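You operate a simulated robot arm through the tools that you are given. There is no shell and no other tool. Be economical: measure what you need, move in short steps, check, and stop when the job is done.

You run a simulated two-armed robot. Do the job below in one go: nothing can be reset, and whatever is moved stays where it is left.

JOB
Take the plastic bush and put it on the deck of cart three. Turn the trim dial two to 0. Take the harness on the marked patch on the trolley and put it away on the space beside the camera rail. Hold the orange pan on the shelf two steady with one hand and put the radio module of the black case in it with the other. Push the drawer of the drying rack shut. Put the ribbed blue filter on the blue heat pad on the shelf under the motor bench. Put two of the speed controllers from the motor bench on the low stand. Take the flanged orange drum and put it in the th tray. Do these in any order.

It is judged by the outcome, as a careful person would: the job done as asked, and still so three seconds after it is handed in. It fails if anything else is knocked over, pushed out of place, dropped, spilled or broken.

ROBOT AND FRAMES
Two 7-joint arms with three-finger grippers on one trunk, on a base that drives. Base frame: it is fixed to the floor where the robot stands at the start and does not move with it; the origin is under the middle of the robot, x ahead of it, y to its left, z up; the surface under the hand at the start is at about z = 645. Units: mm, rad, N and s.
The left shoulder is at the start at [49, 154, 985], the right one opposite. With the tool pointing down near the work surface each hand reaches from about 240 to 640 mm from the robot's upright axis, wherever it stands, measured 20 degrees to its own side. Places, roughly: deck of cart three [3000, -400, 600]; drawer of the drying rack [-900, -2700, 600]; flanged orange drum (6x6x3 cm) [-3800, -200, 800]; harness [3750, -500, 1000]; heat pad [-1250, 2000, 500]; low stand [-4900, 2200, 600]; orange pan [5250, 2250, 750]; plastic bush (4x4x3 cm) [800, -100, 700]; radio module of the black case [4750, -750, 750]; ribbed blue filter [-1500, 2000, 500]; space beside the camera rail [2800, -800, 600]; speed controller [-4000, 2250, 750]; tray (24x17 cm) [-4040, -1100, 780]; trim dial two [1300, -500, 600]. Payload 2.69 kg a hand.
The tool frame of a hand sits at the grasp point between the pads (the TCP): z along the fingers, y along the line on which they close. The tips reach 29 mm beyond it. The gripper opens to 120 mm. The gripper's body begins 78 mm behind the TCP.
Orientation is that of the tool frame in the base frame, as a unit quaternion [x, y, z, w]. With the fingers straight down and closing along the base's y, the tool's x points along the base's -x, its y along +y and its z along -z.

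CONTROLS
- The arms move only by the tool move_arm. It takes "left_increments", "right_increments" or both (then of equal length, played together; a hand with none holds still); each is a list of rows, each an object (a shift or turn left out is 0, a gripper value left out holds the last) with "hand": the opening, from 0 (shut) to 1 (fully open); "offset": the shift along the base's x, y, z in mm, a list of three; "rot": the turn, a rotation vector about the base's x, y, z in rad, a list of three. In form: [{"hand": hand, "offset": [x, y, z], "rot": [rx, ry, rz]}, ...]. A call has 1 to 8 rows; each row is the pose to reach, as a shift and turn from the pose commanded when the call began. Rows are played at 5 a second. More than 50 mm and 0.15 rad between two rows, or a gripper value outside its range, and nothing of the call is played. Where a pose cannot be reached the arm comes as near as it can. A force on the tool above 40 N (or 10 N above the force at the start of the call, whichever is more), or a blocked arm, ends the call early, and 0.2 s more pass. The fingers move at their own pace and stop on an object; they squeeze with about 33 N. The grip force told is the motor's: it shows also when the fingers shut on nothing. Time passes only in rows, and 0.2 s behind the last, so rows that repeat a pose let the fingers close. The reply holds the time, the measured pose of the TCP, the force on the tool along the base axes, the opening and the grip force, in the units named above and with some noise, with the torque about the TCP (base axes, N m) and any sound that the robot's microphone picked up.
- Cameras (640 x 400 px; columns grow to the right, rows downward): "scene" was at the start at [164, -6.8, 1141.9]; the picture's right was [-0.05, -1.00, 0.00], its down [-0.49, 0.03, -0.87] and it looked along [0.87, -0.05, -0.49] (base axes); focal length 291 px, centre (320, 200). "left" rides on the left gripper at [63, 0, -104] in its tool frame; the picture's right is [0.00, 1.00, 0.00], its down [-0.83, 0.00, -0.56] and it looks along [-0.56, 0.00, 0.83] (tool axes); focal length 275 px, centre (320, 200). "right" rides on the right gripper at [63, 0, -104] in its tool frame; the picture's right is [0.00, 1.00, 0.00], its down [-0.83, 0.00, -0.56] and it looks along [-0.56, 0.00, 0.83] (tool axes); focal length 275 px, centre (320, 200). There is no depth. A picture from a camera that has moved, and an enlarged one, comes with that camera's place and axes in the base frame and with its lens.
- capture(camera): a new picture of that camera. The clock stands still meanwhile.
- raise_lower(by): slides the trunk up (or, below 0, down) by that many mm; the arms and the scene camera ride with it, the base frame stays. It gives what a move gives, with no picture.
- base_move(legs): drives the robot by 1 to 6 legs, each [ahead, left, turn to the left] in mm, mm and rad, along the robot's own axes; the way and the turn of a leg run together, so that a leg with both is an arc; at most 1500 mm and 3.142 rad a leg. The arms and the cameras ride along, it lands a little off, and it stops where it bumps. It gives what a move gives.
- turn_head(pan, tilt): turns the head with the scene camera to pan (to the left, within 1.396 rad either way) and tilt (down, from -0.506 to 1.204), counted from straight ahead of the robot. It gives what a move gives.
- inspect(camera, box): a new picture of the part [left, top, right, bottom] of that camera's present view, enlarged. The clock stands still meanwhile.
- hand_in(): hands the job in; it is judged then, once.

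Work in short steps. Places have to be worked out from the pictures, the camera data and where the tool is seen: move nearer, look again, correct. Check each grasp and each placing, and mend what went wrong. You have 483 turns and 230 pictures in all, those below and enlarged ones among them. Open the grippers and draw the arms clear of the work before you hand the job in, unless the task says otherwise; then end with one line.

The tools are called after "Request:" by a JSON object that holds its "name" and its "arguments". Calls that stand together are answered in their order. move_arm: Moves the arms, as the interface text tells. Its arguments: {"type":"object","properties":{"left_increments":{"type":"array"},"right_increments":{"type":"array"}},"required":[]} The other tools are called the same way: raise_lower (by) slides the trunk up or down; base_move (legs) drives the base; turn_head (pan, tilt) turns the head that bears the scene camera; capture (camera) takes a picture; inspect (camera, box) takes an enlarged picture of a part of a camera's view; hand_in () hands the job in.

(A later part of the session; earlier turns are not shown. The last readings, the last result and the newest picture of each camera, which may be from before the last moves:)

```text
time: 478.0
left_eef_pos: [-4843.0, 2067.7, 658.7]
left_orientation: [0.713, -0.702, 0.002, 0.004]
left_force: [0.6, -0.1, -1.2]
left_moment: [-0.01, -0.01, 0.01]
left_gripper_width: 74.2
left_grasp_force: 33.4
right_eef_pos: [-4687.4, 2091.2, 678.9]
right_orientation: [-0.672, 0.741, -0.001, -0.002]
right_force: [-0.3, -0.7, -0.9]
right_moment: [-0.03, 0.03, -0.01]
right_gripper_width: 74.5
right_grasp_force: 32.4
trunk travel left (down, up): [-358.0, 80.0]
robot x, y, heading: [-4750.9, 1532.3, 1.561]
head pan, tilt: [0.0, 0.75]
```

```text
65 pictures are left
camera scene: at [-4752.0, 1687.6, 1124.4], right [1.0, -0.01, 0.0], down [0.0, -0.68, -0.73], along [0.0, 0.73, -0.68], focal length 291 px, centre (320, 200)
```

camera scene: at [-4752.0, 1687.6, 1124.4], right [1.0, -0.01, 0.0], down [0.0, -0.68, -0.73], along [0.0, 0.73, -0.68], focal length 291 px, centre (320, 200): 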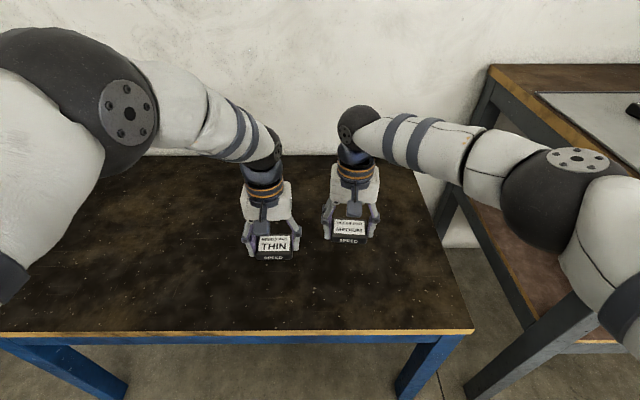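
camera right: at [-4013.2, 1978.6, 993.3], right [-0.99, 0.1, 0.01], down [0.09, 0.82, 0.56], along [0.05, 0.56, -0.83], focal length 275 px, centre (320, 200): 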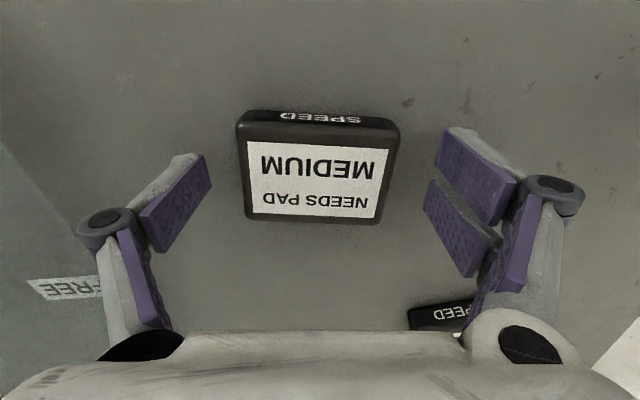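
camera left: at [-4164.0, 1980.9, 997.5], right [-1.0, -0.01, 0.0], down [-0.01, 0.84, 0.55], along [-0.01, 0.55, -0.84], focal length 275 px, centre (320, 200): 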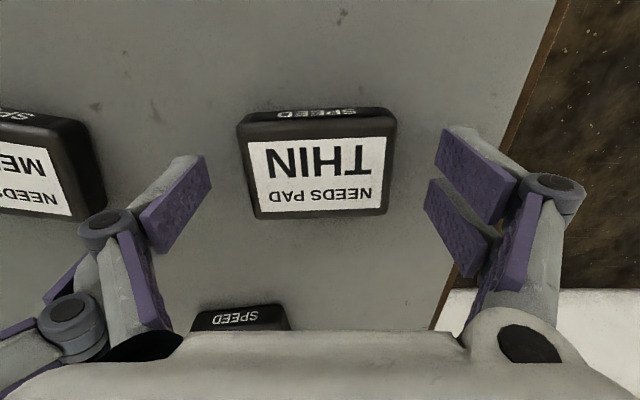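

Both are over the stand. I lower each near contact height.

Request:
{"name": "move_arm", "arguments": {"left_increments": [{"offset": [0, 0, -20]}, {"offset": [0, 0, -40]}, {"offset": [0, 0, -52]}], "right_increments": [{"offset": [0, 0, -30]}, {"offset": [0, 0, -60]}, {"offset": [0, 0, -72]}]}}

Request:
{"name": "move_arm", "arguments": {"left_increments": [{"offset": [0, 0, -4]}, {"offset": [0, 0, -8]}, {"offset": [0, 0, -12]}]}}

Request:
{"name": "move_arm", "arguments": {"right_increments": [{"offset": [0, 0, -4]}, {"offset": [0, 0, -8]}, {"offset": [0, 0, -12]}]}}

```text
time: 478.8
left_eef_pos: [-4845.5, 2066.4, 603.9]
left_orientation: [0.712, -0.702, 0.001, 0.005]
left_force: [0.5, -0.3, -0.2]
left_moment: [-0.03, 0.03, -0.04]
left_gripper_width: 74.5
left_grasp_force: 33.2
right_eef_pos: [-4691.6, 2091.7, 606.9]
right_orientation: [-0.672, 0.741, 0.0, -0.002]
right_force: [-0.2, 0.0, -1.0]
right_moment: [-0.02, -0.02, 0.02]
right_gripper_width: 74.4
right_grasp_force: 33.0
trunk travel left (down, up): [-358.0, 80.0]
robot x, y, heading: [-4752.6, 1531.5, 1.566]
head pan, tilt: [0.0, 0.75]
```

```text
time: 479.6
left_eef_pos: [-4844.8, 2068.6, 594.7]
left_orientation: [0.713, -0.702, 0.001, 0.005]
left_force: [-1.3, 0.6, 0.7]
left_moment: [-0.01, 0.03, -0.03]
left_gripper_width: 74.4
left_grasp_force: 33.3
right_eef_pos: [-4691.4, 2092.1, 606.9]
right_orientation: [-0.672, 0.741, -0.001, -0.002]
right_force: [0.2, 0.2, -1.1]
right_moment: [0.0, 0.01, 0.01]
right_gripper_width: 74.3
right_grasp_force: 33.3
trunk travel left (down, up): [-358.0, 80.0]
robot x, y, heading: [-4750.4, 1533.2, 1.566]
head pan, tilt: [0.0, 0.75]
```

```text
time: 480.4
left_eef_pos: [-4843.7, 2068.2, 593.1]
left_orientation: [0.712, -0.702, 0.0, 0.005]
left_force: [-0.7, -0.6, 0.3]
left_moment: [-0.03, 0.01, 0.0]
left_gripper_width: 74.4
left_grasp_force: 32.8
right_eef_pos: [-4689.9, 2089.1, 595.0]
right_orientation: [-0.672, 0.741, -0.001, -0.002]
right_force: [-0.8, -0.5, -2.0]
right_moment: [0.03, 0.0, 0.01]
right_gripper_width: 73.9
right_grasp_force: 32.8
right hand out of reach, approached as far as the arm can: row 3
trunk travel left (down, up): [-358.0, 80.0]
robot x, y, heading: [-4751.9, 1532.3, 1.562]
head pan, tilt: [0.0, 0.75]
```

No contact yet. I continue left in small steps; the right seems near its reach limit, so I'll look at the gap.

Request:
{"name": "move_arm", "arguments": {"left_increments": [{"offset": [0, 0, -4]}, {"offset": [0, 0, -8]}, {"offset": [0, 0, -12]}]}}

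Request:
{"name": "capture", "arguments": {"camera": "right"}}

```text
time: 481.2
left_eef_pos: [-4844.2, 2067.2, 582.2]
left_orientation: [0.713, -0.701, 0.0, 0.003]
left_force: [-0.1, -1.6, 9.6]
left_moment: [0.07, -0.29, -0.05]
left_gripper_width: 74.2
left_grasp_force: 32.8
right_eef_pos: [-4690.4, 2089.1, 597.5]
right_orientation: [-0.673, 0.74, 0.001, -0.001]
right_force: [-0.1, -0.9, -0.8]
right_moment: [0.0, -0.01, 0.04]
right_gripper_width: 74.1
right_grasp_force: 32.6
trunk travel left (down, up): [-358.0, 80.0]
robot x, y, heading: [-4750.3, 1537.0, 1.566]
head pan, tilt: [0.0, 0.75]
```

```text
64 pictures are left
camera right: at [-4695.5, 2026.6, 701.1], right [-1.0, 0.09, 0.0], down [0.08, 0.83, 0.55], along [0.05, 0.55, -0.83], focal length 275 px, centre (320, 200)
```

right: 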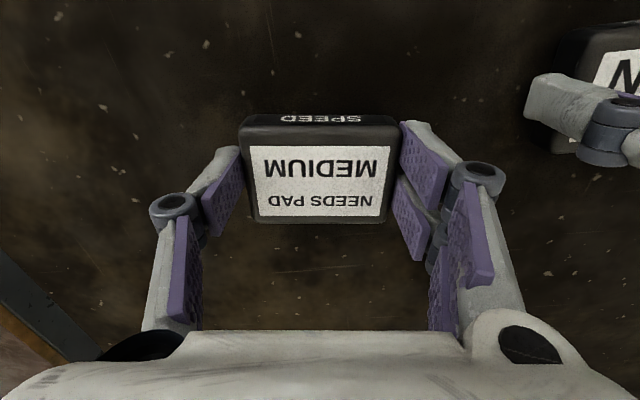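

Left is in contact at 582; I release it and rise. For the right I'll pull 45 mm nearer and then lower to the same height.

Request:
{"name": "move_arm", "arguments": {"left_increments": [{"offset": [0, 0, 2]}, {"hand": 0.85, "offset": [0, 0, 3]}, {"hand": 0.85, "offset": [0, 0, 3]}, {"offset": [0, 0, 40]}, {"offset": [0, 0, 85]}, {"offset": [0, 0, 130]}], "right_increments": [{"offset": [0, -15, 3]}, {"offset": [0, -30, 3]}, {"offset": [0, -45, 3]}, {"offset": [0, -45, -2]}, {"offset": [0, -45, -6]}, {"offset": [0, -45, -10]}]}}

Request:
{"name": "move_arm", "arguments": {"right_increments": [{"offset": [0, 0, -2]}, {"offset": [0, 0, -5]}, {"offset": [0, 0, -7]}]}}

```text
time: 482.6
left_eef_pos: [-4844.1, 2070.3, 712.4]
left_orientation: [0.713, -0.701, 0.002, 0.004]
left_force: [-0.5, 0.1, 0.0]
left_moment: [0.0, 0.02, 0.01]
left_gripper_width: 102.1
left_grasp_force: 0.1
right_eef_pos: [-4688.2, 2042.6, 584.2]
right_orientation: [-0.672, 0.74, -0.001, -0.001]
right_force: [-0.2, -0.2, -0.6]
right_moment: [0.01, 0.02, 0.01]
right_gripper_width: 74.2
right_grasp_force: 33.0
trunk travel left (down, up): [-358.0, 80.0]
robot x, y, heading: [-4752.4, 1533.4, 1.56]
head pan, tilt: [0.0, 0.75]
```

```text
time: 483.4
left_eef_pos: [-4845.5, 2069.3, 713.5]
left_orientation: [0.713, -0.702, 0.001, 0.005]
left_force: [-0.4, -0.7, -0.2]
left_moment: [0.0, -0.02, -0.01]
left_gripper_width: 102.1
left_grasp_force: 0.0
right_eef_pos: [-4689.5, 2044.2, 580.8]
right_orientation: [-0.672, 0.74, 0.002, 0.0]
right_force: [-0.1, -0.6, 26.0]
right_moment: [-0.01, -0.02, -0.1]
right_gripper_width: 75.0
right_grasp_force: 33.2
trunk travel left (down, up): [-358.0, 80.0]
robot x, y, heading: [-4750.3, 1535.6, 1.559]
head pan, tilt: [0.0, 0.75]
```

Contact on the right at 581 as well. I release it and lift both hands clear.

Request:
{"name": "move_arm", "arguments": {"right_increments": [{"offset": [0, 0, 3]}, {"hand": 0.85, "offset": [0, 0, 4]}, {"hand": 0.85, "offset": [0, 0, 4]}, {"offset": [0, 0, 45]}, {"offset": [0, 0, 90]}, {"offset": [0, 0, 135]}]}}

Request:
{"name": "base_move", "arguments": {"legs": [[-350, 0, 0]]}}

Request:
{"name": "capture", "arguments": {"camera": "scene"}}

```text
time: 484.8
left_eef_pos: [-4842.9, 2070.5, 714.1]
left_orientation: [0.713, -0.701, 0.001, 0.005]
left_force: [0.4, -0.1, -0.4]
left_moment: [0.04, -0.02, 0.04]
left_gripper_width: 101.8
left_grasp_force: 0.1
right_eef_pos: [-4690.7, 2042.9, 714.8]
right_orientation: [-0.673, 0.74, -0.001, -0.002]
right_force: [0.3, 0.8, 0.0]
right_moment: [-0.02, -0.02, 0.0]
right_gripper_width: 102.2
right_grasp_force: 0.0
trunk travel left (down, up): [-358.0, 80.0]
robot x, y, heading: [-4752.5, 1535.2, 1.564]
head pan, tilt: [0.0, 0.75]
```

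```text
time: 487.1
left_eef_pos: [-4846.0, 1726.7, 711.8]
left_orientation: [0.711, -0.703, 0.001, 0.004]
left_force: [0.5, -0.4, 0.1]
left_moment: [-0.01, 0.0, -0.02]
left_gripper_width: 102.1
left_grasp_force: 0.0
right_eef_pos: [-4690.9, 1699.4, 714.3]
right_orientation: [-0.671, 0.741, -0.001, -0.001]
right_force: [0.5, -0.3, 0.5]
right_moment: [0.0, -0.01, 0.01]
right_gripper_width: 102.1
right_grasp_force: 0.1
trunk travel left (down, up): [-358.0, 80.0]
robot x, y, heading: [-4758.4, 1186.9, 1.563]
head pan, tilt: [0.0, 0.75]
```

```text
63 pictures are left
camera scene: at [-4754.1, 1342.2, 1124.6], right [1.0, -0.01, 0.0], down [-0.01, -0.68, -0.73], along [0.01, 0.73, -0.68], focal length 291 px, centre (320, 200)
```

scene: 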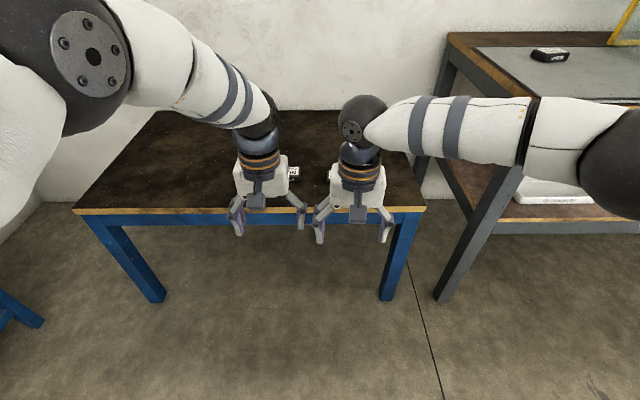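

Both controllers sit on the stand. I raise the hands, back off, and turn to face −y towards the drum.

Request:
{"name": "move_arm", "arguments": {"left_increments": [{"hand": 0.5, "offset": [0, -20, 45]}, {"offset": [0, -40, 90]}, {"offset": [0, -60, 135]}, {"offset": [0, -80, 180]}], "right_increments": [{"hand": 0.5, "offset": [0, -10, 45]}, {"offset": [10, -20, 90], "rot": [0, 0, 0.05]}, {"offset": [20, -30, 135], "rot": [0, 0, 0.1]}, {"offset": [30, -40, 180], "rot": [0, 0, 0.1]}]}}

Request:
{"name": "base_move", "arguments": {"legs": [[-250, 0, 0]]}}

Request:
{"name": "capture", "arguments": {"camera": "scene"}}

Request:
{"name": "base_move", "arguments": {"legs": [[0, 0, -1.571], [0, 0, -1.571]]}}

Request:
{"name": "turn_head", "arguments": {"pan": 0.6, "tilt": 0.35}}

Request:
{"name": "capture", "arguments": {"camera": "scene"}}

```text
time: 488.1
left_eef_pos: [-4847.2, 1646.6, 893.9]
left_orientation: [0.712, -0.703, 0.001, 0.003]
left_force: [-0.4, 1.1, 0.0]
left_moment: [0.0, -0.01, 0.02]
left_gripper_width: 59.8
left_grasp_force: 0.0
right_eef_pos: [-4664.4, 1656.7, 890.8]
right_orientation: [0.708, -0.706, 0.001, 0.001]
right_force: [-0.5, -0.1, -0.2]
right_moment: [0.02, -0.06, -0.03]
right_gripper_width: 59.9
right_grasp_force: 0.1
trunk travel left (down, up): [-358.0, 80.0]
robot x, y, heading: [-4754.7, 1189.9, 1.562]
head pan, tilt: [0.0, 0.75]
```

```text
time: 489.9
left_eef_pos: [-4846.6, 1391.0, 892.8]
left_orientation: [0.708, -0.706, 0.001, 0.005]
left_force: [-0.1, -0.5, -0.3]
left_moment: [-0.01, 0.0, 0.02]
left_gripper_width: 59.9
left_grasp_force: 0.0
right_eef_pos: [-4662.7, 1401.2, 890.9]
right_orientation: [-0.704, 0.711, -0.001, -0.002]
right_force: [-0.2, -0.8, 0.2]
right_moment: [0.0, 0.01, -0.01]
right_gripper_width: 60.1
right_grasp_force: 0.0
trunk travel left (down, up): [-358.0, 80.0]
robot x, y, heading: [-4758.5, 933.9, 1.551]
head pan, tilt: [0.0, 0.75]
```

```text
62 pictures are left
camera scene: at [-4756.5, 1086.2, 1124.6], right [1.0, -0.02, 0.0], down [-0.01, -0.68, -0.73], along [0.01, 0.73, -0.68], focal length 291 px, centre (320, 200)
```

scene: 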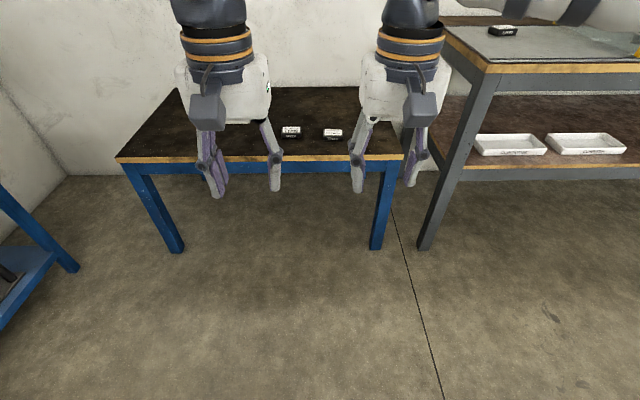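

```text
time: 498.0
left_eef_pos: [-4686.8, 470.7, 892.0]
left_orientation: [0.719, 0.695, 0.005, -0.002]
left_force: [-0.5, 0.4, 0.3]
left_moment: [0.0, 0.01, 0.0]
left_gripper_width: 60.1
left_grasp_force: 0.0
right_eef_pos: [-4871.4, 467.3, 889.1]
right_orientation: [0.724, 0.69, 0.002, -0.001]
right_force: [0.9, 0.3, 0.1]
right_moment: [-0.01, -0.04, -0.02]
right_gripper_width: 60.1
right_grasp_force: 0.1
trunk travel left (down, up): [-358.0, 80.0]
robot x, y, heading: [-4757.2, 932.4, -1.622]
head pan, tilt: [0.0, 0.75]
```

```text
time: 499.0
left_eef_pos: [-4687.5, 470.6, 893.3]
left_orientation: [0.719, 0.695, 0.005, -0.001]
left_force: [0.7, 0.3, -0.8]
left_moment: [0.0, -0.01, 0.02]
left_gripper_width: 60.1
left_grasp_force: 0.0
right_eef_pos: [-4872.1, 467.6, 889.6]
right_orientation: [0.723, 0.691, 0.002, -0.001]
right_force: [0.0, 0.0, 0.0]
right_moment: [0.01, -0.03, -0.03]
right_gripper_width: 60.1
right_grasp_force: 0.1
trunk travel left (down, up): [-358.0, 80.0]
robot x, y, heading: [-4757.3, 932.3, -1.626]
head pan, tilt: [0.6, 0.351]
```

```text
61 pictures are left
camera scene: at [-4715.5, 777.8, 1160.1], right [-0.86, -0.52, 0.0], down [-0.18, 0.29, -0.94], along [0.49, -0.8, -0.34], focal length 291 px, centre (320, 200)
```

scene: 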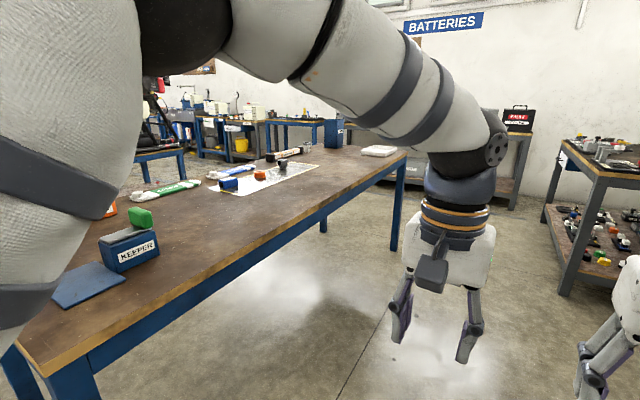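

Both controllers confirmed on the stand. The orange drum is on the long table near [−3750, −245]; a white tray is at ≈[−4000, −1170]. I enlarge these.

Request:
{"name": "inspect", "arguments": {"camera": "scene", "box": [190, 130, 430, 240]}}

```text
2.67 times, centred on (310, 185) of scene
camera zoom: at [-4715.5, 777.8, 1160.1], right [-0.86, -0.52, 0.0], down [-0.18, 0.29, -0.94], along [0.49, -0.8, -0.34], focal length 777 px, centre (347, 240)
```

zoom: 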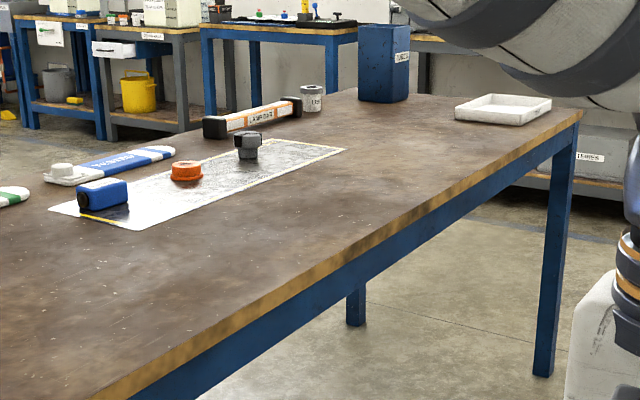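

I drive along the table's west side to y≈−250 and turn to face it (+x).

Request:
{"name": "base_move", "arguments": {"legs": [[0, 0, 0.05], [1170, 0, 0], [0, 0, 1.571]]}}

Request:
{"name": "turn_head", "arguments": {"pan": 0.0, "tilt": 0.5}}

Request:
{"name": "capture", "arguments": {"camera": "scene"}}

```text
time: 509.3
left_eef_pos: [-4298.2, -224.2, 892.5]
left_orientation: [0.018, 1.0, 0.003, -0.004]
left_force: [-0.3, 0.5, 0.2]
left_moment: [-0.01, -0.03, -0.02]
left_gripper_width: 60.0
left_grasp_force: 0.0
right_eef_pos: [-4296.0, -408.3, 889.8]
right_orientation: [0.025, 1.0, 0.001, -0.001]
right_force: [-0.1, 0.5, 1.0]
right_moment: [0.02, 0.0, 0.0]
right_gripper_width: 60.0
right_grasp_force: 0.0
trunk travel left (down, up): [-358.0, 80.0]
robot x, y, heading: [-4756.5, -289.2, -0.055]
head pan, tilt: [0.6, 0.351]
```

```text
time: 510.3
left_eef_pos: [-4299.4, -223.4, 893.0]
left_orientation: [0.018, 1.0, 0.003, -0.005]
left_force: [-0.1, -0.8, 0.1]
left_moment: [0.05, 0.05, 0.01]
left_gripper_width: 59.7
left_grasp_force: 0.2
right_eef_pos: [-4297.0, -408.5, 888.8]
right_orientation: [0.025, 1.0, 0.001, -0.002]
right_force: [0.6, -0.2, 0.7]
right_moment: [0.0, 0.01, 0.01]
right_gripper_width: 60.0
right_grasp_force: 0.0
trunk travel left (down, up): [-358.0, 80.0]
robot x, y, heading: [-4758.2, -292.1, -0.061]
head pan, tilt: [0.0, 0.499]
```

```text
59 pictures are left
camera scene: at [-4597.6, -305.1, 1146.5], right [-0.06, -1.0, 0.0], down [-0.48, 0.03, -0.88], along [0.88, -0.05, -0.48], focal length 291 px, centre (320, 200)
```

scene: 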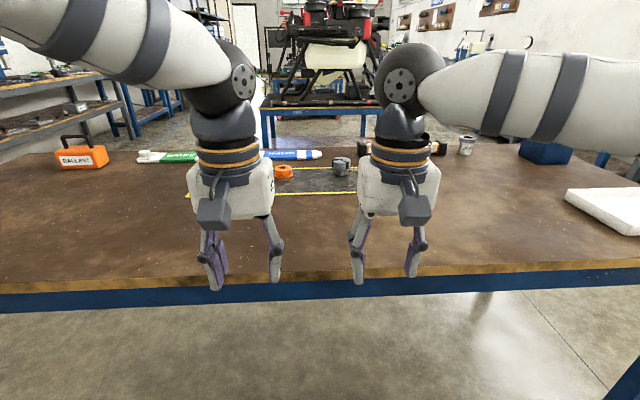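

The drum is at [−3741, −237]; table edge x≈−4190. I pitch the left hand forward, pull the right back, and drive up.

Request:
{"name": "move_arm", "arguments": {"left_increments": [{"hand": 0.8, "offset": [0, 10, 0], "rot": [0, -0.14, 0]}, {"offset": [10, 10, -10], "rot": [0, -0.28, 0]}, {"offset": [20, 10, -15], "rot": [0, -0.42, 0]}, {"offset": [30, 10, -20], "rot": [0, -0.56, 0]}, {"offset": [40, 10, -25], "rot": [0, -0.7, 0]}], "right_increments": [{"offset": [-20, -20, 0]}, {"offset": [-40, -40, 0]}, {"offset": [-60, -60, 0]}, {"offset": [-80, -80, 0]}, {"offset": [-100, -100, 0]}]}}

Request:
{"name": "base_move", "arguments": {"legs": [[0, 0, 0.06], [345, 0, 0]]}}

Request:
{"name": "capture", "arguments": {"camera": "left"}}

Request:
{"name": "capture", "arguments": {"camera": "scene"}}

```text
time: 511.5
left_eef_pos: [-4257.2, -216.5, 867.1]
left_orientation: [0.017, 0.941, 0.008, 0.339]
left_force: [-0.4, -0.4, -0.7]
left_moment: [-0.01, 0.03, 0.03]
left_gripper_width: 95.9
left_grasp_force: 0.1
right_eef_pos: [-4397.3, -508.8, 892.2]
right_orientation: [0.025, 1.0, 0.001, -0.001]
right_force: [0.4, 0.0, 0.2]
right_moment: [-0.02, -0.06, 0.01]
right_gripper_width: 60.1
right_grasp_force: 0.2
trunk travel left (down, up): [-358.0, 80.0]
robot x, y, heading: [-4760.5, -291.9, -0.064]
head pan, tilt: [0.0, 0.499]
```

```text
time: 514.2
left_eef_pos: [-3924.9, -185.7, 868.1]
left_orientation: [-0.01, 0.941, 0.018, 0.339]
left_force: [0.8, 0.1, -0.6]
left_moment: [0.0, -0.01, 0.03]
left_gripper_width: 96.2
left_grasp_force: 0.2
right_eef_pos: [-4047.7, -486.4, 890.9]
right_orientation: [-0.005, 1.0, 0.0, -0.002]
right_force: [0.1, -0.3, 0.5]
right_moment: [-0.03, 0.03, 0.01]
right_gripper_width: 60.1
right_grasp_force: 0.1
trunk travel left (down, up): [-358.0, 80.0]
robot x, y, heading: [-4423.9, -292.4, -0.001]
head pan, tilt: [0.0, 0.499]
```

```text
58 pictures are left
camera left: at [-4040.3, -191.0, 907.6], right [-0.03, 1.0, 0.03], down [0.29, -0.02, 0.96], along [0.96, 0.04, -0.29], focal length 275 px, centre (320, 200)
```

left: 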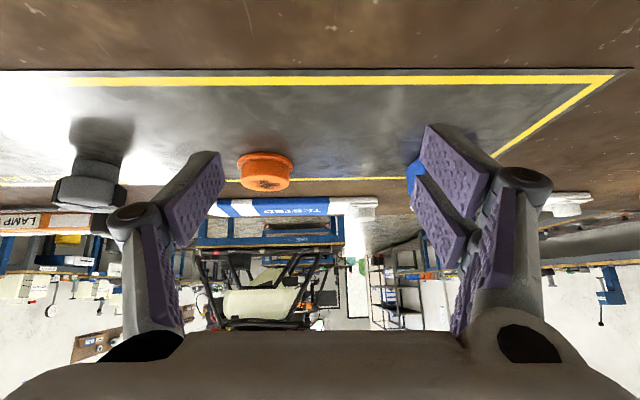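

```text
57 pictures are left
camera scene: at [-4260.8, -295.7, 1146.4], right [0.0, -1.0, 0.0], down [-0.48, 0.0, -0.88], along [0.88, 0.0, -0.48], focal length 291 px, centre (320, 200)
```

scene: 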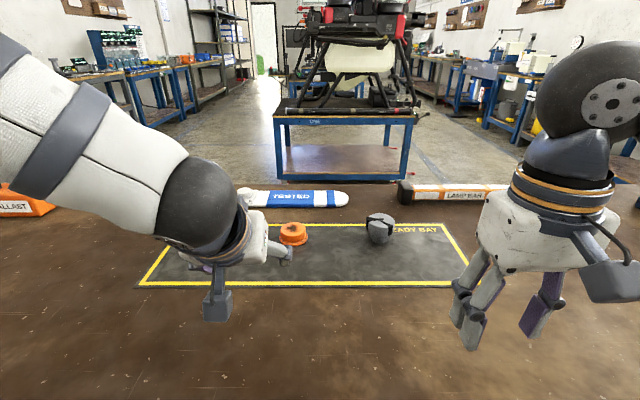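

Triangulated drum centre: [−3753, −239, 784]. I move the left hand toward it, stopping just above and short.

Request:
{"name": "move_arm", "arguments": {"left_increments": [{"offset": [30, -20, -5]}, {"offset": [65, -40, -10]}, {"offset": [100, -53, -20]}, {"offset": [130, -53, -30]}]}}

Request:
{"name": "capture", "arguments": {"camera": "left"}}

```text
time: 515.2
left_eef_pos: [-3795.0, -240.1, 836.1]
left_orientation: [-0.011, 0.941, 0.019, 0.339]
left_force: [-0.2, -0.2, 0.0]
left_moment: [0.04, 0.01, -0.02]
left_gripper_width: 95.9
left_grasp_force: 0.0
right_eef_pos: [-4048.0, -486.1, 890.5]
right_orientation: [-0.004, 1.0, 0.001, -0.002]
right_force: [-0.2, -0.6, 0.0]
right_moment: [-0.01, -0.03, -0.02]
right_gripper_width: 59.8
right_grasp_force: 0.0
trunk travel left (down, up): [-358.0, 80.0]
robot x, y, heading: [-4423.1, -293.4, 0.0]
head pan, tilt: [0.0, 0.499]
```

```text
56 pictures are left
camera left: at [-3908.8, -244.5, 876.5], right [-0.03, 1.0, 0.03], down [0.29, -0.02, 0.96], along [0.96, 0.04, -0.29], focal length 275 px, centre (320, 200)
```

left: 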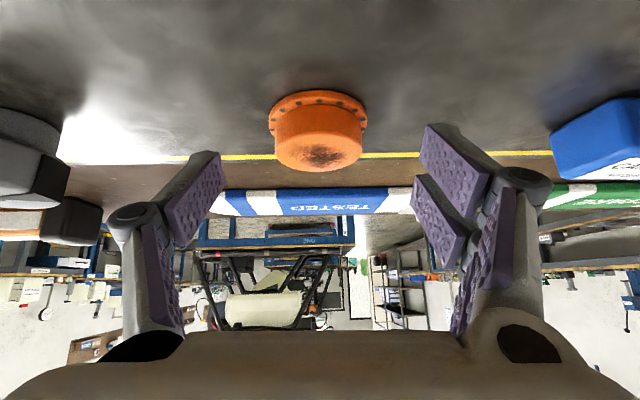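

The drum has a bolted flange at its base (z≈773) with a body up to ≈800, at [−3763, −238]. I lower so the tips straddle the body just above the flange, and close.

Request:
{"name": "move_arm", "arguments": {"left_increments": [{"hand": 0.7, "offset": [10, 1, -14]}, {"offset": [20, 2, -27]}, {"hand": 0.3, "offset": [20, 2, -27]}, {"hand": 0, "offset": [20, 2, -27]}, {"hand": 0, "offset": [20, 2, -27]}]}}

Request:
{"name": "capture", "arguments": {"camera": "left"}}

```text
time: 516.4
left_eef_pos: [-3776.4, -236.4, 815.6]
left_orientation: [-0.011, 0.94, 0.018, 0.341]
left_force: [1.3, 6.8, 20.1]
left_moment: [0.67, 0.05, -0.04]
left_gripper_width: 52.0
left_grasp_force: 32.9
right_eef_pos: [-4049.9, -486.1, 892.8]
right_orientation: [-0.005, 1.0, 0.001, -0.002]
right_force: [0.2, -0.2, -1.5]
right_moment: [-0.02, -0.01, 0.02]
right_gripper_width: 60.0
right_grasp_force: 0.0
trunk travel left (down, up): [-358.0, 80.0]
robot x, y, heading: [-4429.0, -296.7, -0.0]
head pan, tilt: [0.0, 0.499]
```

```text
55 pictures are left
camera left: at [-3890.6, -240.4, 854.5], right [-0.03, 1.0, 0.03], down [0.28, -0.02, 0.96], along [0.96, 0.04, -0.28], focal length 275 px, centre (320, 200)
```

left: 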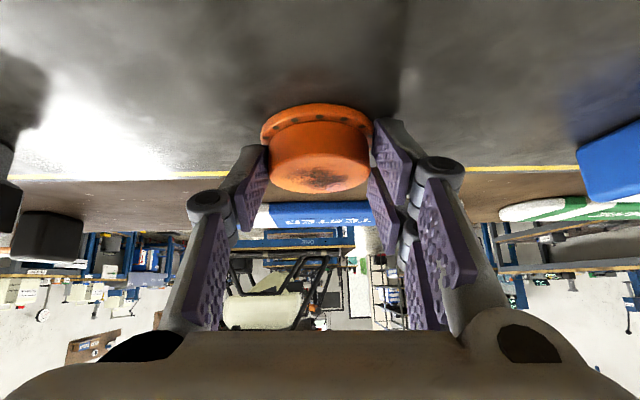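

Gripped on the body at 52 mm. I lift and back out a little to check.

Request:
{"name": "move_arm", "arguments": {"left_increments": [{"offset": [0, 0, 20]}, {"offset": [0, 0, 50]}, {"offset": [-30, 0, 70]}, {"offset": [-75, 0, 80]}, {"offset": [-120, 10, 80]}]}}

Request:
{"name": "capture", "arguments": {"camera": "left"}}

```text
time: 517.6
left_eef_pos: [-3897.2, -227.6, 894.6]
left_orientation: [-0.012, 0.94, 0.018, 0.339]
left_force: [0.4, -0.1, 0.0]
left_moment: [0.01, 0.0, 0.0]
left_gripper_width: 51.3
left_grasp_force: 32.9
right_eef_pos: [-4047.9, -486.8, 891.6]
right_orientation: [-0.004, 1.0, 0.001, -0.001]
right_force: [0.0, -0.6, 0.2]
right_moment: [-0.03, 0.0, 0.03]
right_gripper_width: 59.8
right_grasp_force: 0.1
trunk travel left (down, up): [-358.0, 80.0]
robot x, y, heading: [-4424.1, -293.3, -0.007]
head pan, tilt: [0.0, 0.499]
```

```text
54 pictures are left
camera left: at [-4011.8, -232.2, 935.0], right [-0.03, 1.0, 0.03], down [0.29, -0.02, 0.96], along [0.96, 0.04, -0.28], focal length 275 px, centre (320, 200)
```

left: 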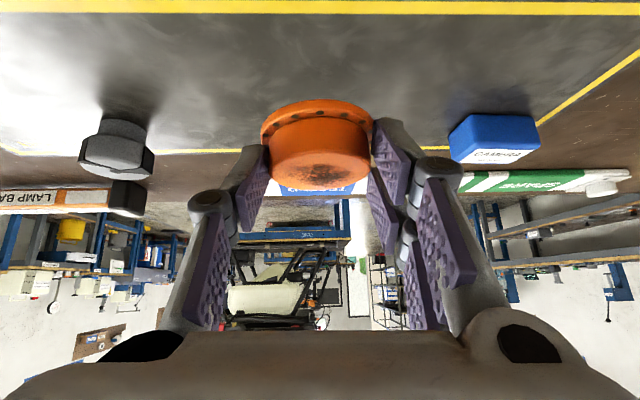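

The drum is secure. I back out and sidle right to face the tray.

Request:
{"name": "base_move", "arguments": {"legs": [[-300, 0, 0], [0, -900, 0]]}}

Request:
{"name": "turn_head", "arguments": {"pan": 0.0, "tilt": 0.6}}

Request:
{"name": "capture", "arguments": {"camera": "scene"}}

```text
time: 526.5
left_eef_pos: [-4207.3, -1135.5, 894.7]
left_orientation: [-0.003, 0.941, 0.015, 0.339]
left_force: [-0.5, 0.3, -0.3]
left_moment: [-0.05, 0.02, 0.02]
left_gripper_width: 51.0
left_grasp_force: 33.1
right_eef_pos: [-4362.8, -1391.6, 891.8]
right_orientation: [0.003, 1.0, 0.001, -0.002]
right_force: [-0.4, -0.6, 0.1]
right_moment: [-0.01, -0.01, 0.0]
right_gripper_width: 59.9
right_grasp_force: 0.1
trunk travel left (down, up): [-358.0, 80.0]
robot x, y, heading: [-4736.9, -1195.2, -0.017]
head pan, tilt: [0.0, 0.499]
```

```text
time: 527.2
left_eef_pos: [-4206.6, -1136.0, 894.8]
left_orientation: [-0.003, 0.941, 0.015, 0.339]
left_force: [-0.4, 0.2, -0.6]
left_moment: [0.0, -0.06, -0.02]
left_gripper_width: 50.8
left_grasp_force: 33.1
right_eef_pos: [-4364.0, -1391.4, 890.8]
right_orientation: [0.005, 1.0, 0.001, -0.002]
right_force: [0.1, -0.1, -0.3]
right_moment: [-0.04, 0.01, -0.02]
right_gripper_width: 59.9
right_grasp_force: 0.1
trunk travel left (down, up): [-358.0, 80.0]
robot x, y, heading: [-4737.8, -1193.9, -0.018]
head pan, tilt: [0.0, 0.6]
```

```text
53 pictures are left
camera scene: at [-4576.0, -1197.8, 1137.4], right [-0.02, -1.0, 0.0], down [-0.56, 0.01, -0.83], along [0.83, -0.02, -0.56], focal length 291 px, centre (320, 200)
```

scene: 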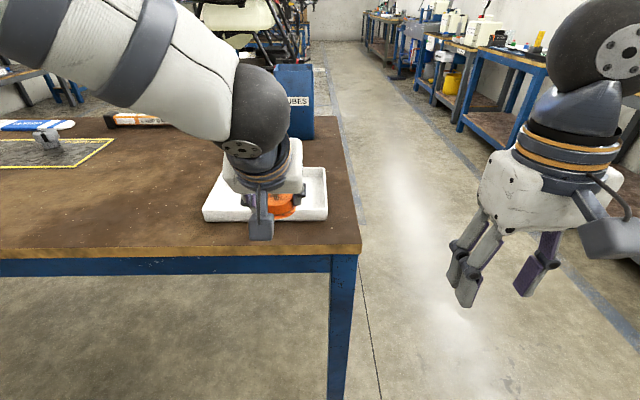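

The white tray (centre ≈[−4010, −1097]) is in front. I drive ahead 150 mm and view with the hand camera.

Request:
{"name": "base_move", "arguments": {"legs": [[0, 0, 0.018], [140, 0, 0]]}}

Request:
{"name": "move_arm", "arguments": {"left_increments": [{"offset": [20, 15, 0]}, {"offset": [40, 28, -5]}]}}

Request:
{"name": "capture", "arguments": {"camera": "left"}}

Request:
{"name": "capture", "arguments": {"camera": "scene"}}

```text
time: 528.8
left_eef_pos: [-4073.6, -1126.6, 893.8]
left_orientation: [-0.01, 0.941, 0.017, 0.339]
left_force: [0.8, -0.8, 0.7]
left_moment: [0.01, 0.0, -0.01]
left_gripper_width: 51.0
left_grasp_force: 33.3
right_eef_pos: [-4226.1, -1387.0, 891.7]
right_orientation: [-0.004, 1.0, 0.001, -0.002]
right_force: [-0.2, 0.0, -0.2]
right_moment: [0.0, 0.05, 0.01]
right_gripper_width: 59.9
right_grasp_force: 0.0
trunk travel left (down, up): [-358.0, 80.0]
robot x, y, heading: [-4601.6, -1191.1, -0.006]
head pan, tilt: [0.0, 0.6]
```

```text
time: 529.4
left_eef_pos: [-4036.1, -1097.2, 889.5]
left_orientation: [-0.011, 0.941, 0.019, 0.338]
left_force: [0.3, 0.1, -0.1]
left_moment: [-0.03, 0.02, 0.0]
left_gripper_width: 51.0
left_grasp_force: 33.1
right_eef_pos: [-4226.2, -1385.9, 891.6]
right_orientation: [-0.003, 1.0, 0.001, -0.002]
right_force: [-0.2, 0.0, 0.9]
right_moment: [0.01, 0.01, 0.01]
right_gripper_width: 60.0
right_grasp_force: 0.0
trunk travel left (down, up): [-358.0, 80.0]
robot x, y, heading: [-4598.4, -1192.6, 0.003]
head pan, tilt: [0.0, 0.6]
```

```text
52 pictures are left
camera left: at [-4149.9, -1101.8, 929.9], right [-0.03, 1.0, 0.03], down [0.29, -0.02, 0.96], along [0.96, 0.04, -0.29], focal length 275 px, centre (320, 200)
```

left: 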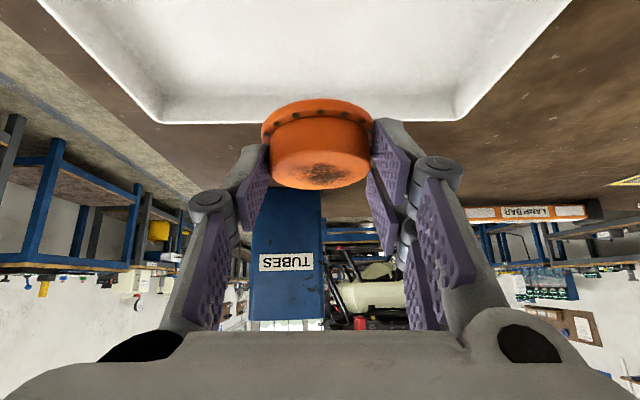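

```text
51 pictures are left
camera scene: at [-4441.8, -1195.3, 1137.3], right [0.0, -1.0, 0.0], down [-0.57, 0.0, -0.82], along [0.82, 0.0, -0.57], focal length 291 px, centre (320, 200)
```

scene: 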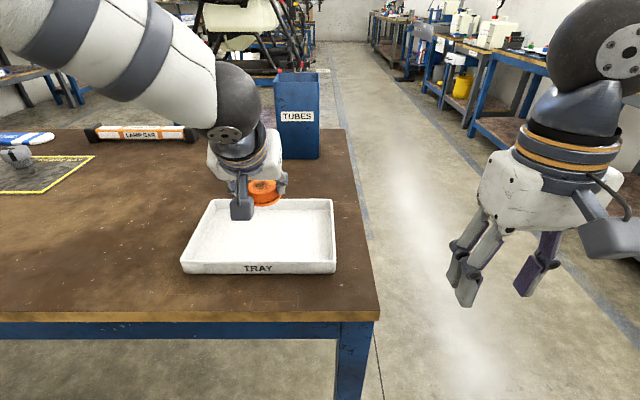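

The drum is right above the tray's middle. I lower it and creep to contact.

Request:
{"name": "move_arm", "arguments": {"left_increments": [{"offset": [-1, 0, -25]}, {"offset": [-2, 0, -50]}, {"offset": [-2, 0, -63]}]}}

Request:
{"name": "move_arm", "arguments": {"left_increments": [{"offset": [0, 0, -3]}, {"offset": [0, 0, -6]}, {"offset": [0, 0, -8]}]}}

```text
time: 530.2
left_eef_pos: [-4034.8, -1097.8, 826.0]
left_orientation: [-0.01, 0.94, 0.018, 0.339]
left_force: [-0.2, -0.5, -0.4]
left_moment: [0.0, 0.02, 0.0]
left_gripper_width: 50.9
left_grasp_force: 33.2
right_eef_pos: [-4225.4, -1386.6, 892.4]
right_orientation: [-0.004, 1.0, 0.001, -0.002]
right_force: [-0.4, 0.3, 0.5]
right_moment: [-0.01, -0.03, 0.02]
right_gripper_width: 60.1
right_grasp_force: 0.1
trunk travel left (down, up): [-358.0, 80.0]
robot x, y, heading: [-4603.4, -1189.8, -0.006]
head pan, tilt: [0.0, 0.6]
```

```text
time: 531.0
left_eef_pos: [-4034.8, -1096.4, 821.2]
left_orientation: [-0.017, 0.941, 0.015, 0.339]
left_force: [-1.2, -1.0, 25.9]
left_moment: [0.65, -0.26, 0.04]
left_gripper_width: 50.7
left_grasp_force: 33.2
right_eef_pos: [-4229.1, -1387.8, 891.8]
right_orientation: [-0.003, 1.0, 0.001, -0.001]
right_force: [-0.1, -0.2, -0.3]
right_moment: [-0.04, 0.02, 0.0]
right_gripper_width: 60.3
right_grasp_force: 0.0
trunk travel left (down, up): [-358.0, 80.0]
robot x, y, heading: [-4603.6, -1193.3, -0.004]
head pan, tilt: [0.0, 0.6]
```

Contact on the tray floor at 821. I release, rise and back out.

Request:
{"name": "move_arm", "arguments": {"left_increments": [{"offset": [0, 0, 2]}, {"hand": 0.65, "offset": [0, 0, 3]}, {"hand": 0.65, "offset": [0, 0, 3]}, {"offset": [0, 0, 30]}, {"offset": [0, 0, 65]}, {"offset": [-40, 0, 85]}, {"offset": [-85, 0, 95]}]}}

Request:
{"name": "base_move", "arguments": {"legs": [[-200, 0, 0]]}}

Request:
{"name": "capture", "arguments": {"camera": "scene"}}

```text
time: 532.6
left_eef_pos: [-4121.9, -1097.0, 915.1]
left_orientation: [-0.01, 0.94, 0.017, 0.341]
left_force: [-0.4, 0.9, -0.1]
left_moment: [-0.03, -0.01, 0.01]
left_gripper_width: 78.0
left_grasp_force: 0.0
right_eef_pos: [-4226.9, -1385.3, 891.0]
right_orientation: [-0.004, 1.0, 0.0, -0.002]
right_force: [-0.4, 0.8, 0.6]
right_moment: [-0.02, 0.0, -0.04]
right_gripper_width: 60.0
right_grasp_force: 0.1
trunk travel left (down, up): [-358.0, 80.0]
robot x, y, heading: [-4601.6, -1192.8, 0.002]
head pan, tilt: [0.0, 0.6]
```

```text
time: 534.2
left_eef_pos: [-4320.4, -1097.9, 914.8]
left_orientation: [-0.008, 0.941, 0.017, 0.339]
left_force: [-0.3, -0.3, -0.5]
left_moment: [0.0, 0.01, -0.02]
left_gripper_width: 77.9
left_grasp_force: 0.1
right_eef_pos: [-4425.6, -1387.4, 890.4]
right_orientation: [-0.001, 1.0, 0.001, -0.002]
right_force: [-0.6, -0.5, 0.8]
right_moment: [0.01, -0.03, -0.02]
right_gripper_width: 60.0
right_grasp_force: 0.1
trunk travel left (down, up): [-358.0, 80.0]
robot x, y, heading: [-4803.8, -1193.7, -0.006]
head pan, tilt: [0.0, 0.6]
```

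```text
50 pictures are left
camera scene: at [-4641.5, -1195.2, 1137.5], right [-0.01, -1.0, 0.0], down [-0.56, 0.0, -0.83], along [0.83, 0.0, -0.56], focal length 291 px, centre (320, 200)
```

scene: 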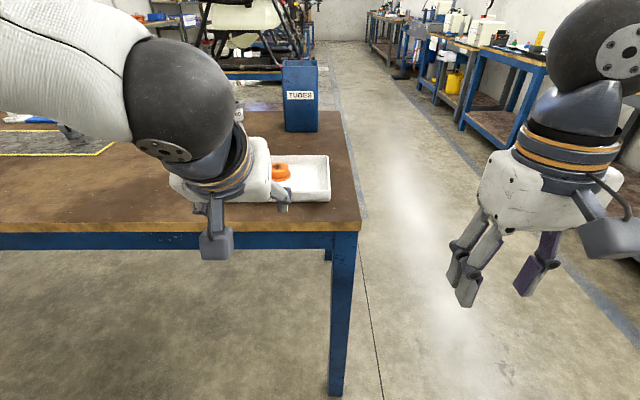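

The drum is in the tray. Last, the drying-rack drawer near [−900, −2700]: I straighten the left hand, sidle into the southern aisle and drive +x.

Request:
{"name": "move_arm", "arguments": {"left_increments": [{"hand": 0.3, "offset": [-10, 0, 0], "rot": [0, 0.14, 0]}, {"offset": [-20, 0, 0], "rot": [0, 0.28, 0]}, {"offset": [-30, 0, 0], "rot": [0, 0.42, 0]}, {"offset": [-40, 0, 0], "rot": [0, 0.56, 0]}, {"offset": [-50, 0, 0], "rot": [0, 0.68, 0]}]}}

Request:
{"name": "base_move", "arguments": {"legs": [[0, -620, 0], [1450, 0, 0]]}}

Request:
{"name": "turn_head", "arguments": {"pan": -0.3, "tilt": 0.3}}

Request:
{"name": "capture", "arguments": {"camera": "scene"}}

```text
time: 535.4
left_eef_pos: [-4370.0, -1099.5, 915.7]
left_orientation: [-0.002, 1.0, 0.02, 0.004]
left_force: [0.2, 0.1, -0.1]
left_moment: [0.03, -0.04, -0.03]
left_gripper_width: 36.1
left_grasp_force: 0.2
right_eef_pos: [-4425.6, -1386.4, 890.9]
right_orientation: [-0.002, 1.0, 0.001, -0.001]
right_force: [-0.5, -0.3, -0.6]
right_moment: [0.01, 0.0, -0.03]
right_gripper_width: 60.0
right_grasp_force: 0.0
trunk travel left (down, up): [-358.0, 80.0]
robot x, y, heading: [-4800.3, -1192.0, 0.001]
head pan, tilt: [0.0, 0.6]
```

```text
time: 547.5
left_eef_pos: [-2906.0, -1675.4, 915.3]
left_orientation: [-0.017, 1.0, 0.019, 0.004]
left_force: [0.1, 0.1, 0.7]
left_moment: [0.01, 0.0, 0.01]
left_gripper_width: 36.3
left_grasp_force: 0.1
right_eef_pos: [-2954.7, -1965.5, 891.6]
right_orientation: [-0.015, 1.0, 0.001, -0.002]
right_force: [-0.2, -1.0, -0.7]
right_moment: [-0.02, 0.02, 0.03]
right_gripper_width: 60.1
right_grasp_force: 0.0
trunk travel left (down, up): [-358.0, 80.0]
robot x, y, heading: [-3332.2, -1778.6, 0.026]
head pan, tilt: [0.0, 0.6]
```

```text
time: 548.3
left_eef_pos: [-2906.6, -1677.5, 914.9]
left_orientation: [-0.017, 1.0, 0.019, 0.004]
left_force: [0.0, -0.8, 0.0]
left_moment: [0.03, 0.01, 0.01]
left_gripper_width: 36.1
left_grasp_force: 0.1
right_eef_pos: [-2954.7, -1964.5, 891.5]
right_orientation: [-0.016, 1.0, 0.001, -0.002]
right_force: [-0.1, -0.1, 0.3]
right_moment: [-0.01, 0.0, 0.01]
right_gripper_width: 60.2
right_grasp_force: 0.0
trunk travel left (down, up): [-358.0, 80.0]
robot x, y, heading: [-3333.8, -1784.3, 0.024]
head pan, tilt: [-0.3, 0.3]
```

```text
49 pictures are left
camera scene: at [-3173.0, -1807.4, 1164.8], right [-0.27, -0.96, 0.0], down [-0.29, 0.08, -0.96], along [0.92, -0.26, -0.3], focal length 291 px, centre (320, 200)
```

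scene: 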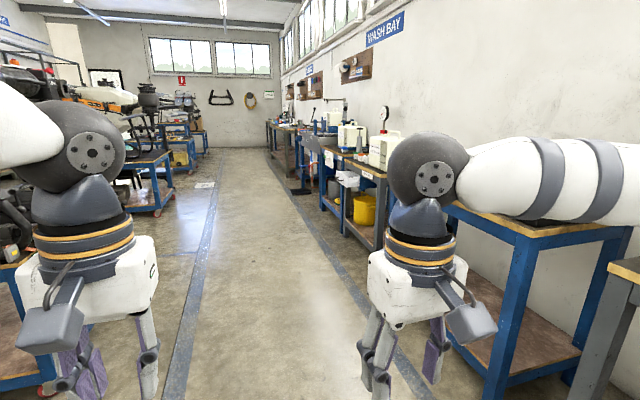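

The aisle is clear; the wash bay is along the right wall. I drive on to x≈−1100 and turn right to face the wall.

Request:
{"name": "base_move", "arguments": {"legs": [[0, 0, -0.024], [1450, 0, 0], [780, 0, 0], [0, 0, -1.571]]}}

Request:
{"name": "turn_head", "arguments": {"pan": 0.0, "tilt": 0.45}}

Request:
{"name": "capture", "arguments": {"camera": "scene"}}

```text
time: 563.7
left_eef_pos: [-992.7, -2196.2, 916.6]
left_orientation: [0.711, 0.703, 0.01, 0.018]
left_force: [-0.4, -0.2, -0.5]
left_moment: [0.0, 0.0, -0.06]
left_gripper_width: 36.0
left_grasp_force: 0.0
right_eef_pos: [-1279.8, -2135.5, 891.3]
right_orientation: [0.71, 0.704, 0.001, -0.001]
right_force: [-0.2, -0.1, -1.3]
right_moment: [-0.04, 0.03, 0.02]
right_gripper_width: 60.1
right_grasp_force: 0.2
trunk travel left (down, up): [-358.0, 80.0]
robot x, y, heading: [-1079.5, -1761.5, -1.593]
head pan, tilt: [-0.3, 0.3]
```

```text
time: 564.5
left_eef_pos: [-993.6, -2194.8, 915.9]
left_orientation: [0.711, 0.703, 0.009, 0.018]
left_force: [0.7, 0.2, 0.2]
left_moment: [0.03, -0.02, -0.03]
left_gripper_width: 36.2
left_grasp_force: 0.0
right_eef_pos: [-1280.4, -2135.6, 890.4]
right_orientation: [0.71, 0.704, 0.003, -0.001]
right_force: [-0.1, 0.5, 0.3]
right_moment: [0.0, -0.02, 0.0]
right_gripper_width: 60.1
right_grasp_force: 0.1
trunk travel left (down, up): [-358.0, 80.0]
robot x, y, heading: [-1078.0, -1764.0, -1.59]
head pan, tilt: [0.0, 0.45]
```

```text
48 pictures are left
camera scene: at [-1084.2, -1930.0, 1150.9], right [-1.0, 0.02, 0.0], down [0.01, 0.43, -0.9], along [-0.02, -0.9, -0.43], focal length 291 px, centre (320, 200)
```

scene: 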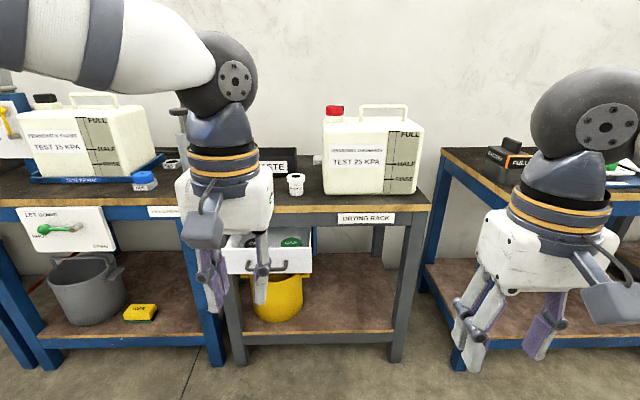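

The drying rack's white drawer stands open. I take a closer look.

Request:
{"name": "inspect", "arguments": {"camera": "scene", "box": [200, 180, 440, 330]}}

```text
2.67 times, centred on (320, 255) of scene
camera zoom: at [-1084.2, -1930.0, 1150.9], right [-1.0, 0.02, 0.0], down [0.01, 0.43, -0.9], along [-0.02, -0.9, -0.43], focal length 777 px, centre (320, 53)
```

zoom: 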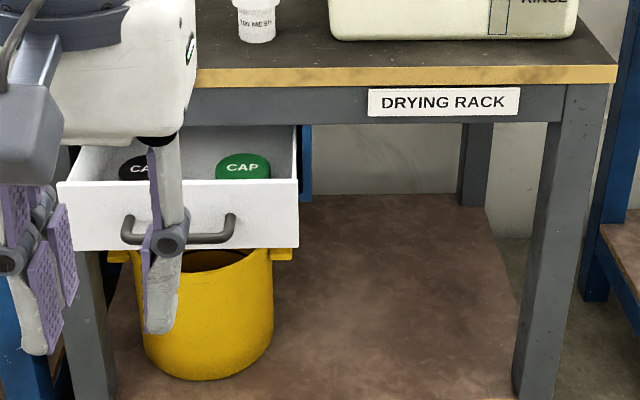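

I'll push the drawer front with closed, forward-pitched left fingertips. First I pitch the left hand and lower it in front of the drawer.

Request:
{"name": "move_arm", "arguments": {"left_increments": [{"hand": 0, "offset": [6, 0, -25], "rot": [-0.14, 0, 0]}, {"hand": 0, "offset": [12, 0, -50], "rot": [-0.28, 0, 0]}, {"offset": [18, 0, -75], "rot": [-0.42, 0, 0]}, {"offset": [24, 0, -105], "rot": [-0.56, 0, 0]}, {"offset": [30, -5, -135], "rot": [-0.7, 0, 0]}, {"offset": [36, -10, -165], "rot": [-0.84, 0, 0]}, {"offset": [42, -15, -195], "rot": [-0.98, 0, 0]}], "right_increments": [{"offset": [-10, 10, 0]}, {"offset": [-20, 20, 0]}, {"offset": [-30, 30, 0]}, {"offset": [-40, 40, 0]}, {"offset": [-50, 40, 0]}, {"offset": [-50, 40, 0]}, {"offset": [-50, 40, 0]}]}}

Request:
{"name": "capture", "arguments": {"camera": "left"}}

Request:
{"name": "capture", "arguments": {"camera": "scene"}}

```text
time: 566.1
left_eef_pos: [-950.6, -2210.8, 720.1]
left_orientation: [0.618, 0.625, -0.323, 0.35]
left_force: [0.9, 0.2, -0.5]
left_moment: [-0.03, -0.01, 0.01]
left_gripper_width: 0.0
left_grasp_force: 28.5
right_eef_pos: [-1329.8, -2094.1, 889.9]
right_orientation: [0.711, 0.703, 0.002, -0.001]
right_force: [0.7, 0.2, 0.6]
right_moment: [0.0, -0.03, 0.0]
right_gripper_width: 59.9
right_grasp_force: 0.0
trunk travel left (down, up): [-358.0, 80.0]
robot x, y, heading: [-1081.0, -1765.6, -1.592]
head pan, tilt: [0.0, 0.45]
```

```text
46 pictures are left
camera left: at [-953.3, -2089.8, 723.2], right [1.0, 0.02, 0.03], down [-0.03, 0.01, 1.0], along [0.02, -1.0, 0.01], focal length 275 px, centre (320, 200)
```

left: 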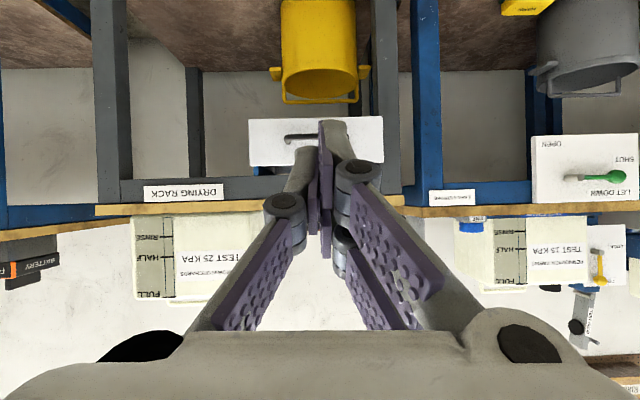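

```text
45 pictures are left
camera scene: at [-1084.0, -1930.2, 1150.9], right [-1.0, 0.02, 0.0], down [0.01, 0.44, -0.9], along [-0.02, -0.9, -0.44], focal length 291 px, centre (320, 200)
```

scene: 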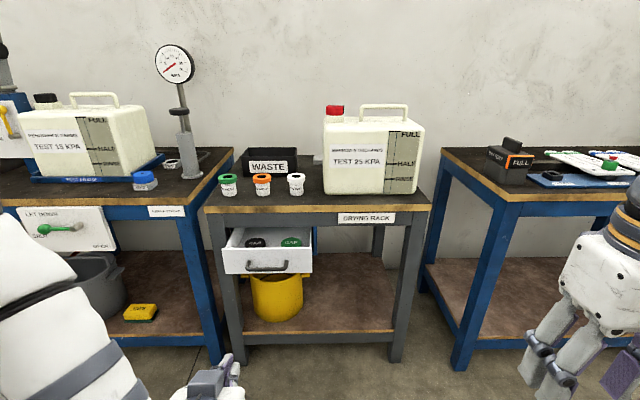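

Triangulated: drawer face at y≈−2616, z 566–656, x≈−945±130; bench front at y≈−2700. I drive in 310 mm and lower the fingertips to the face above the handle.

Request:
{"name": "base_move", "arguments": {"legs": [[0, 0, 0.02], [305, 0, 0]]}}

Request:
{"name": "move_arm", "arguments": {"left_increments": [{"offset": [0, 0, -35]}, {"offset": [0, -10, -68]}]}}

Request:
{"name": "capture", "arguments": {"camera": "left"}}

Request:
{"name": "capture", "arguments": {"camera": "scene"}}

```text
time: 568.4
left_eef_pos: [-943.7, -2505.4, 719.4]
left_orientation: [0.612, 0.631, -0.319, 0.354]
left_force: [0.1, 0.0, 0.1]
left_moment: [0.0, 0.01, -0.02]
left_gripper_width: 0.0
left_grasp_force: 28.2
right_eef_pos: [-1324.3, -2393.6, 889.7]
right_orientation: [0.705, 0.709, 0.002, -0.001]
right_force: [-0.2, -0.4, -1.1]
right_moment: [0.01, -0.01, -0.01]
right_gripper_width: 60.2
right_grasp_force: 0.0
trunk travel left (down, up): [-358.0, 80.0]
robot x, y, heading: [-1077.9, -2062.2, -1.574]
head pan, tilt: [0.0, 0.45]
```

```text
time: 569.0
left_eef_pos: [-941.4, -2516.2, 652.4]
left_orientation: [0.613, 0.631, -0.319, 0.353]
left_force: [0.9, -0.6, 0.8]
left_moment: [-0.02, -0.01, 0.01]
left_gripper_width: 0.0
left_grasp_force: 28.5
right_eef_pos: [-1324.4, -2393.9, 889.9]
right_orientation: [0.705, 0.709, 0.002, -0.001]
right_force: [0.1, 0.1, 0.0]
right_moment: [0.03, -0.02, -0.01]
right_gripper_width: 60.0
right_grasp_force: 0.0
trunk travel left (down, up): [-358.0, 80.0]
robot x, y, heading: [-1082.2, -2056.5, -1.574]
head pan, tilt: [0.0, 0.45]
```

```text
44 pictures are left
camera left: at [-946.7, -2395.1, 656.7], right [1.0, 0.04, 0.03], down [-0.03, 0.01, 1.0], along [0.04, -1.0, 0.01], focal length 275 px, centre (320, 200)
```

left: 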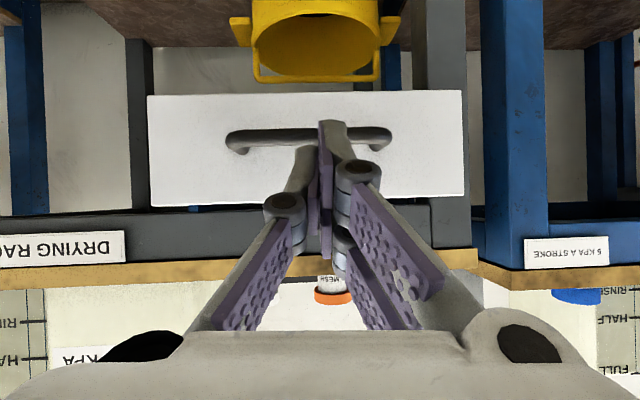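

```text
43 pictures are left
camera scene: at [-1081.6, -2225.7, 1150.9], right [-1.0, 0.0, 0.0], down [0.0, 0.44, -0.9], along [0.0, -0.9, -0.44], focal length 291 px, centre (320, 200)
```

scene: 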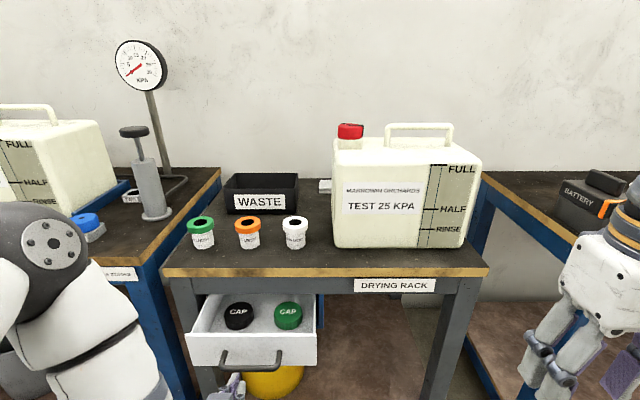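

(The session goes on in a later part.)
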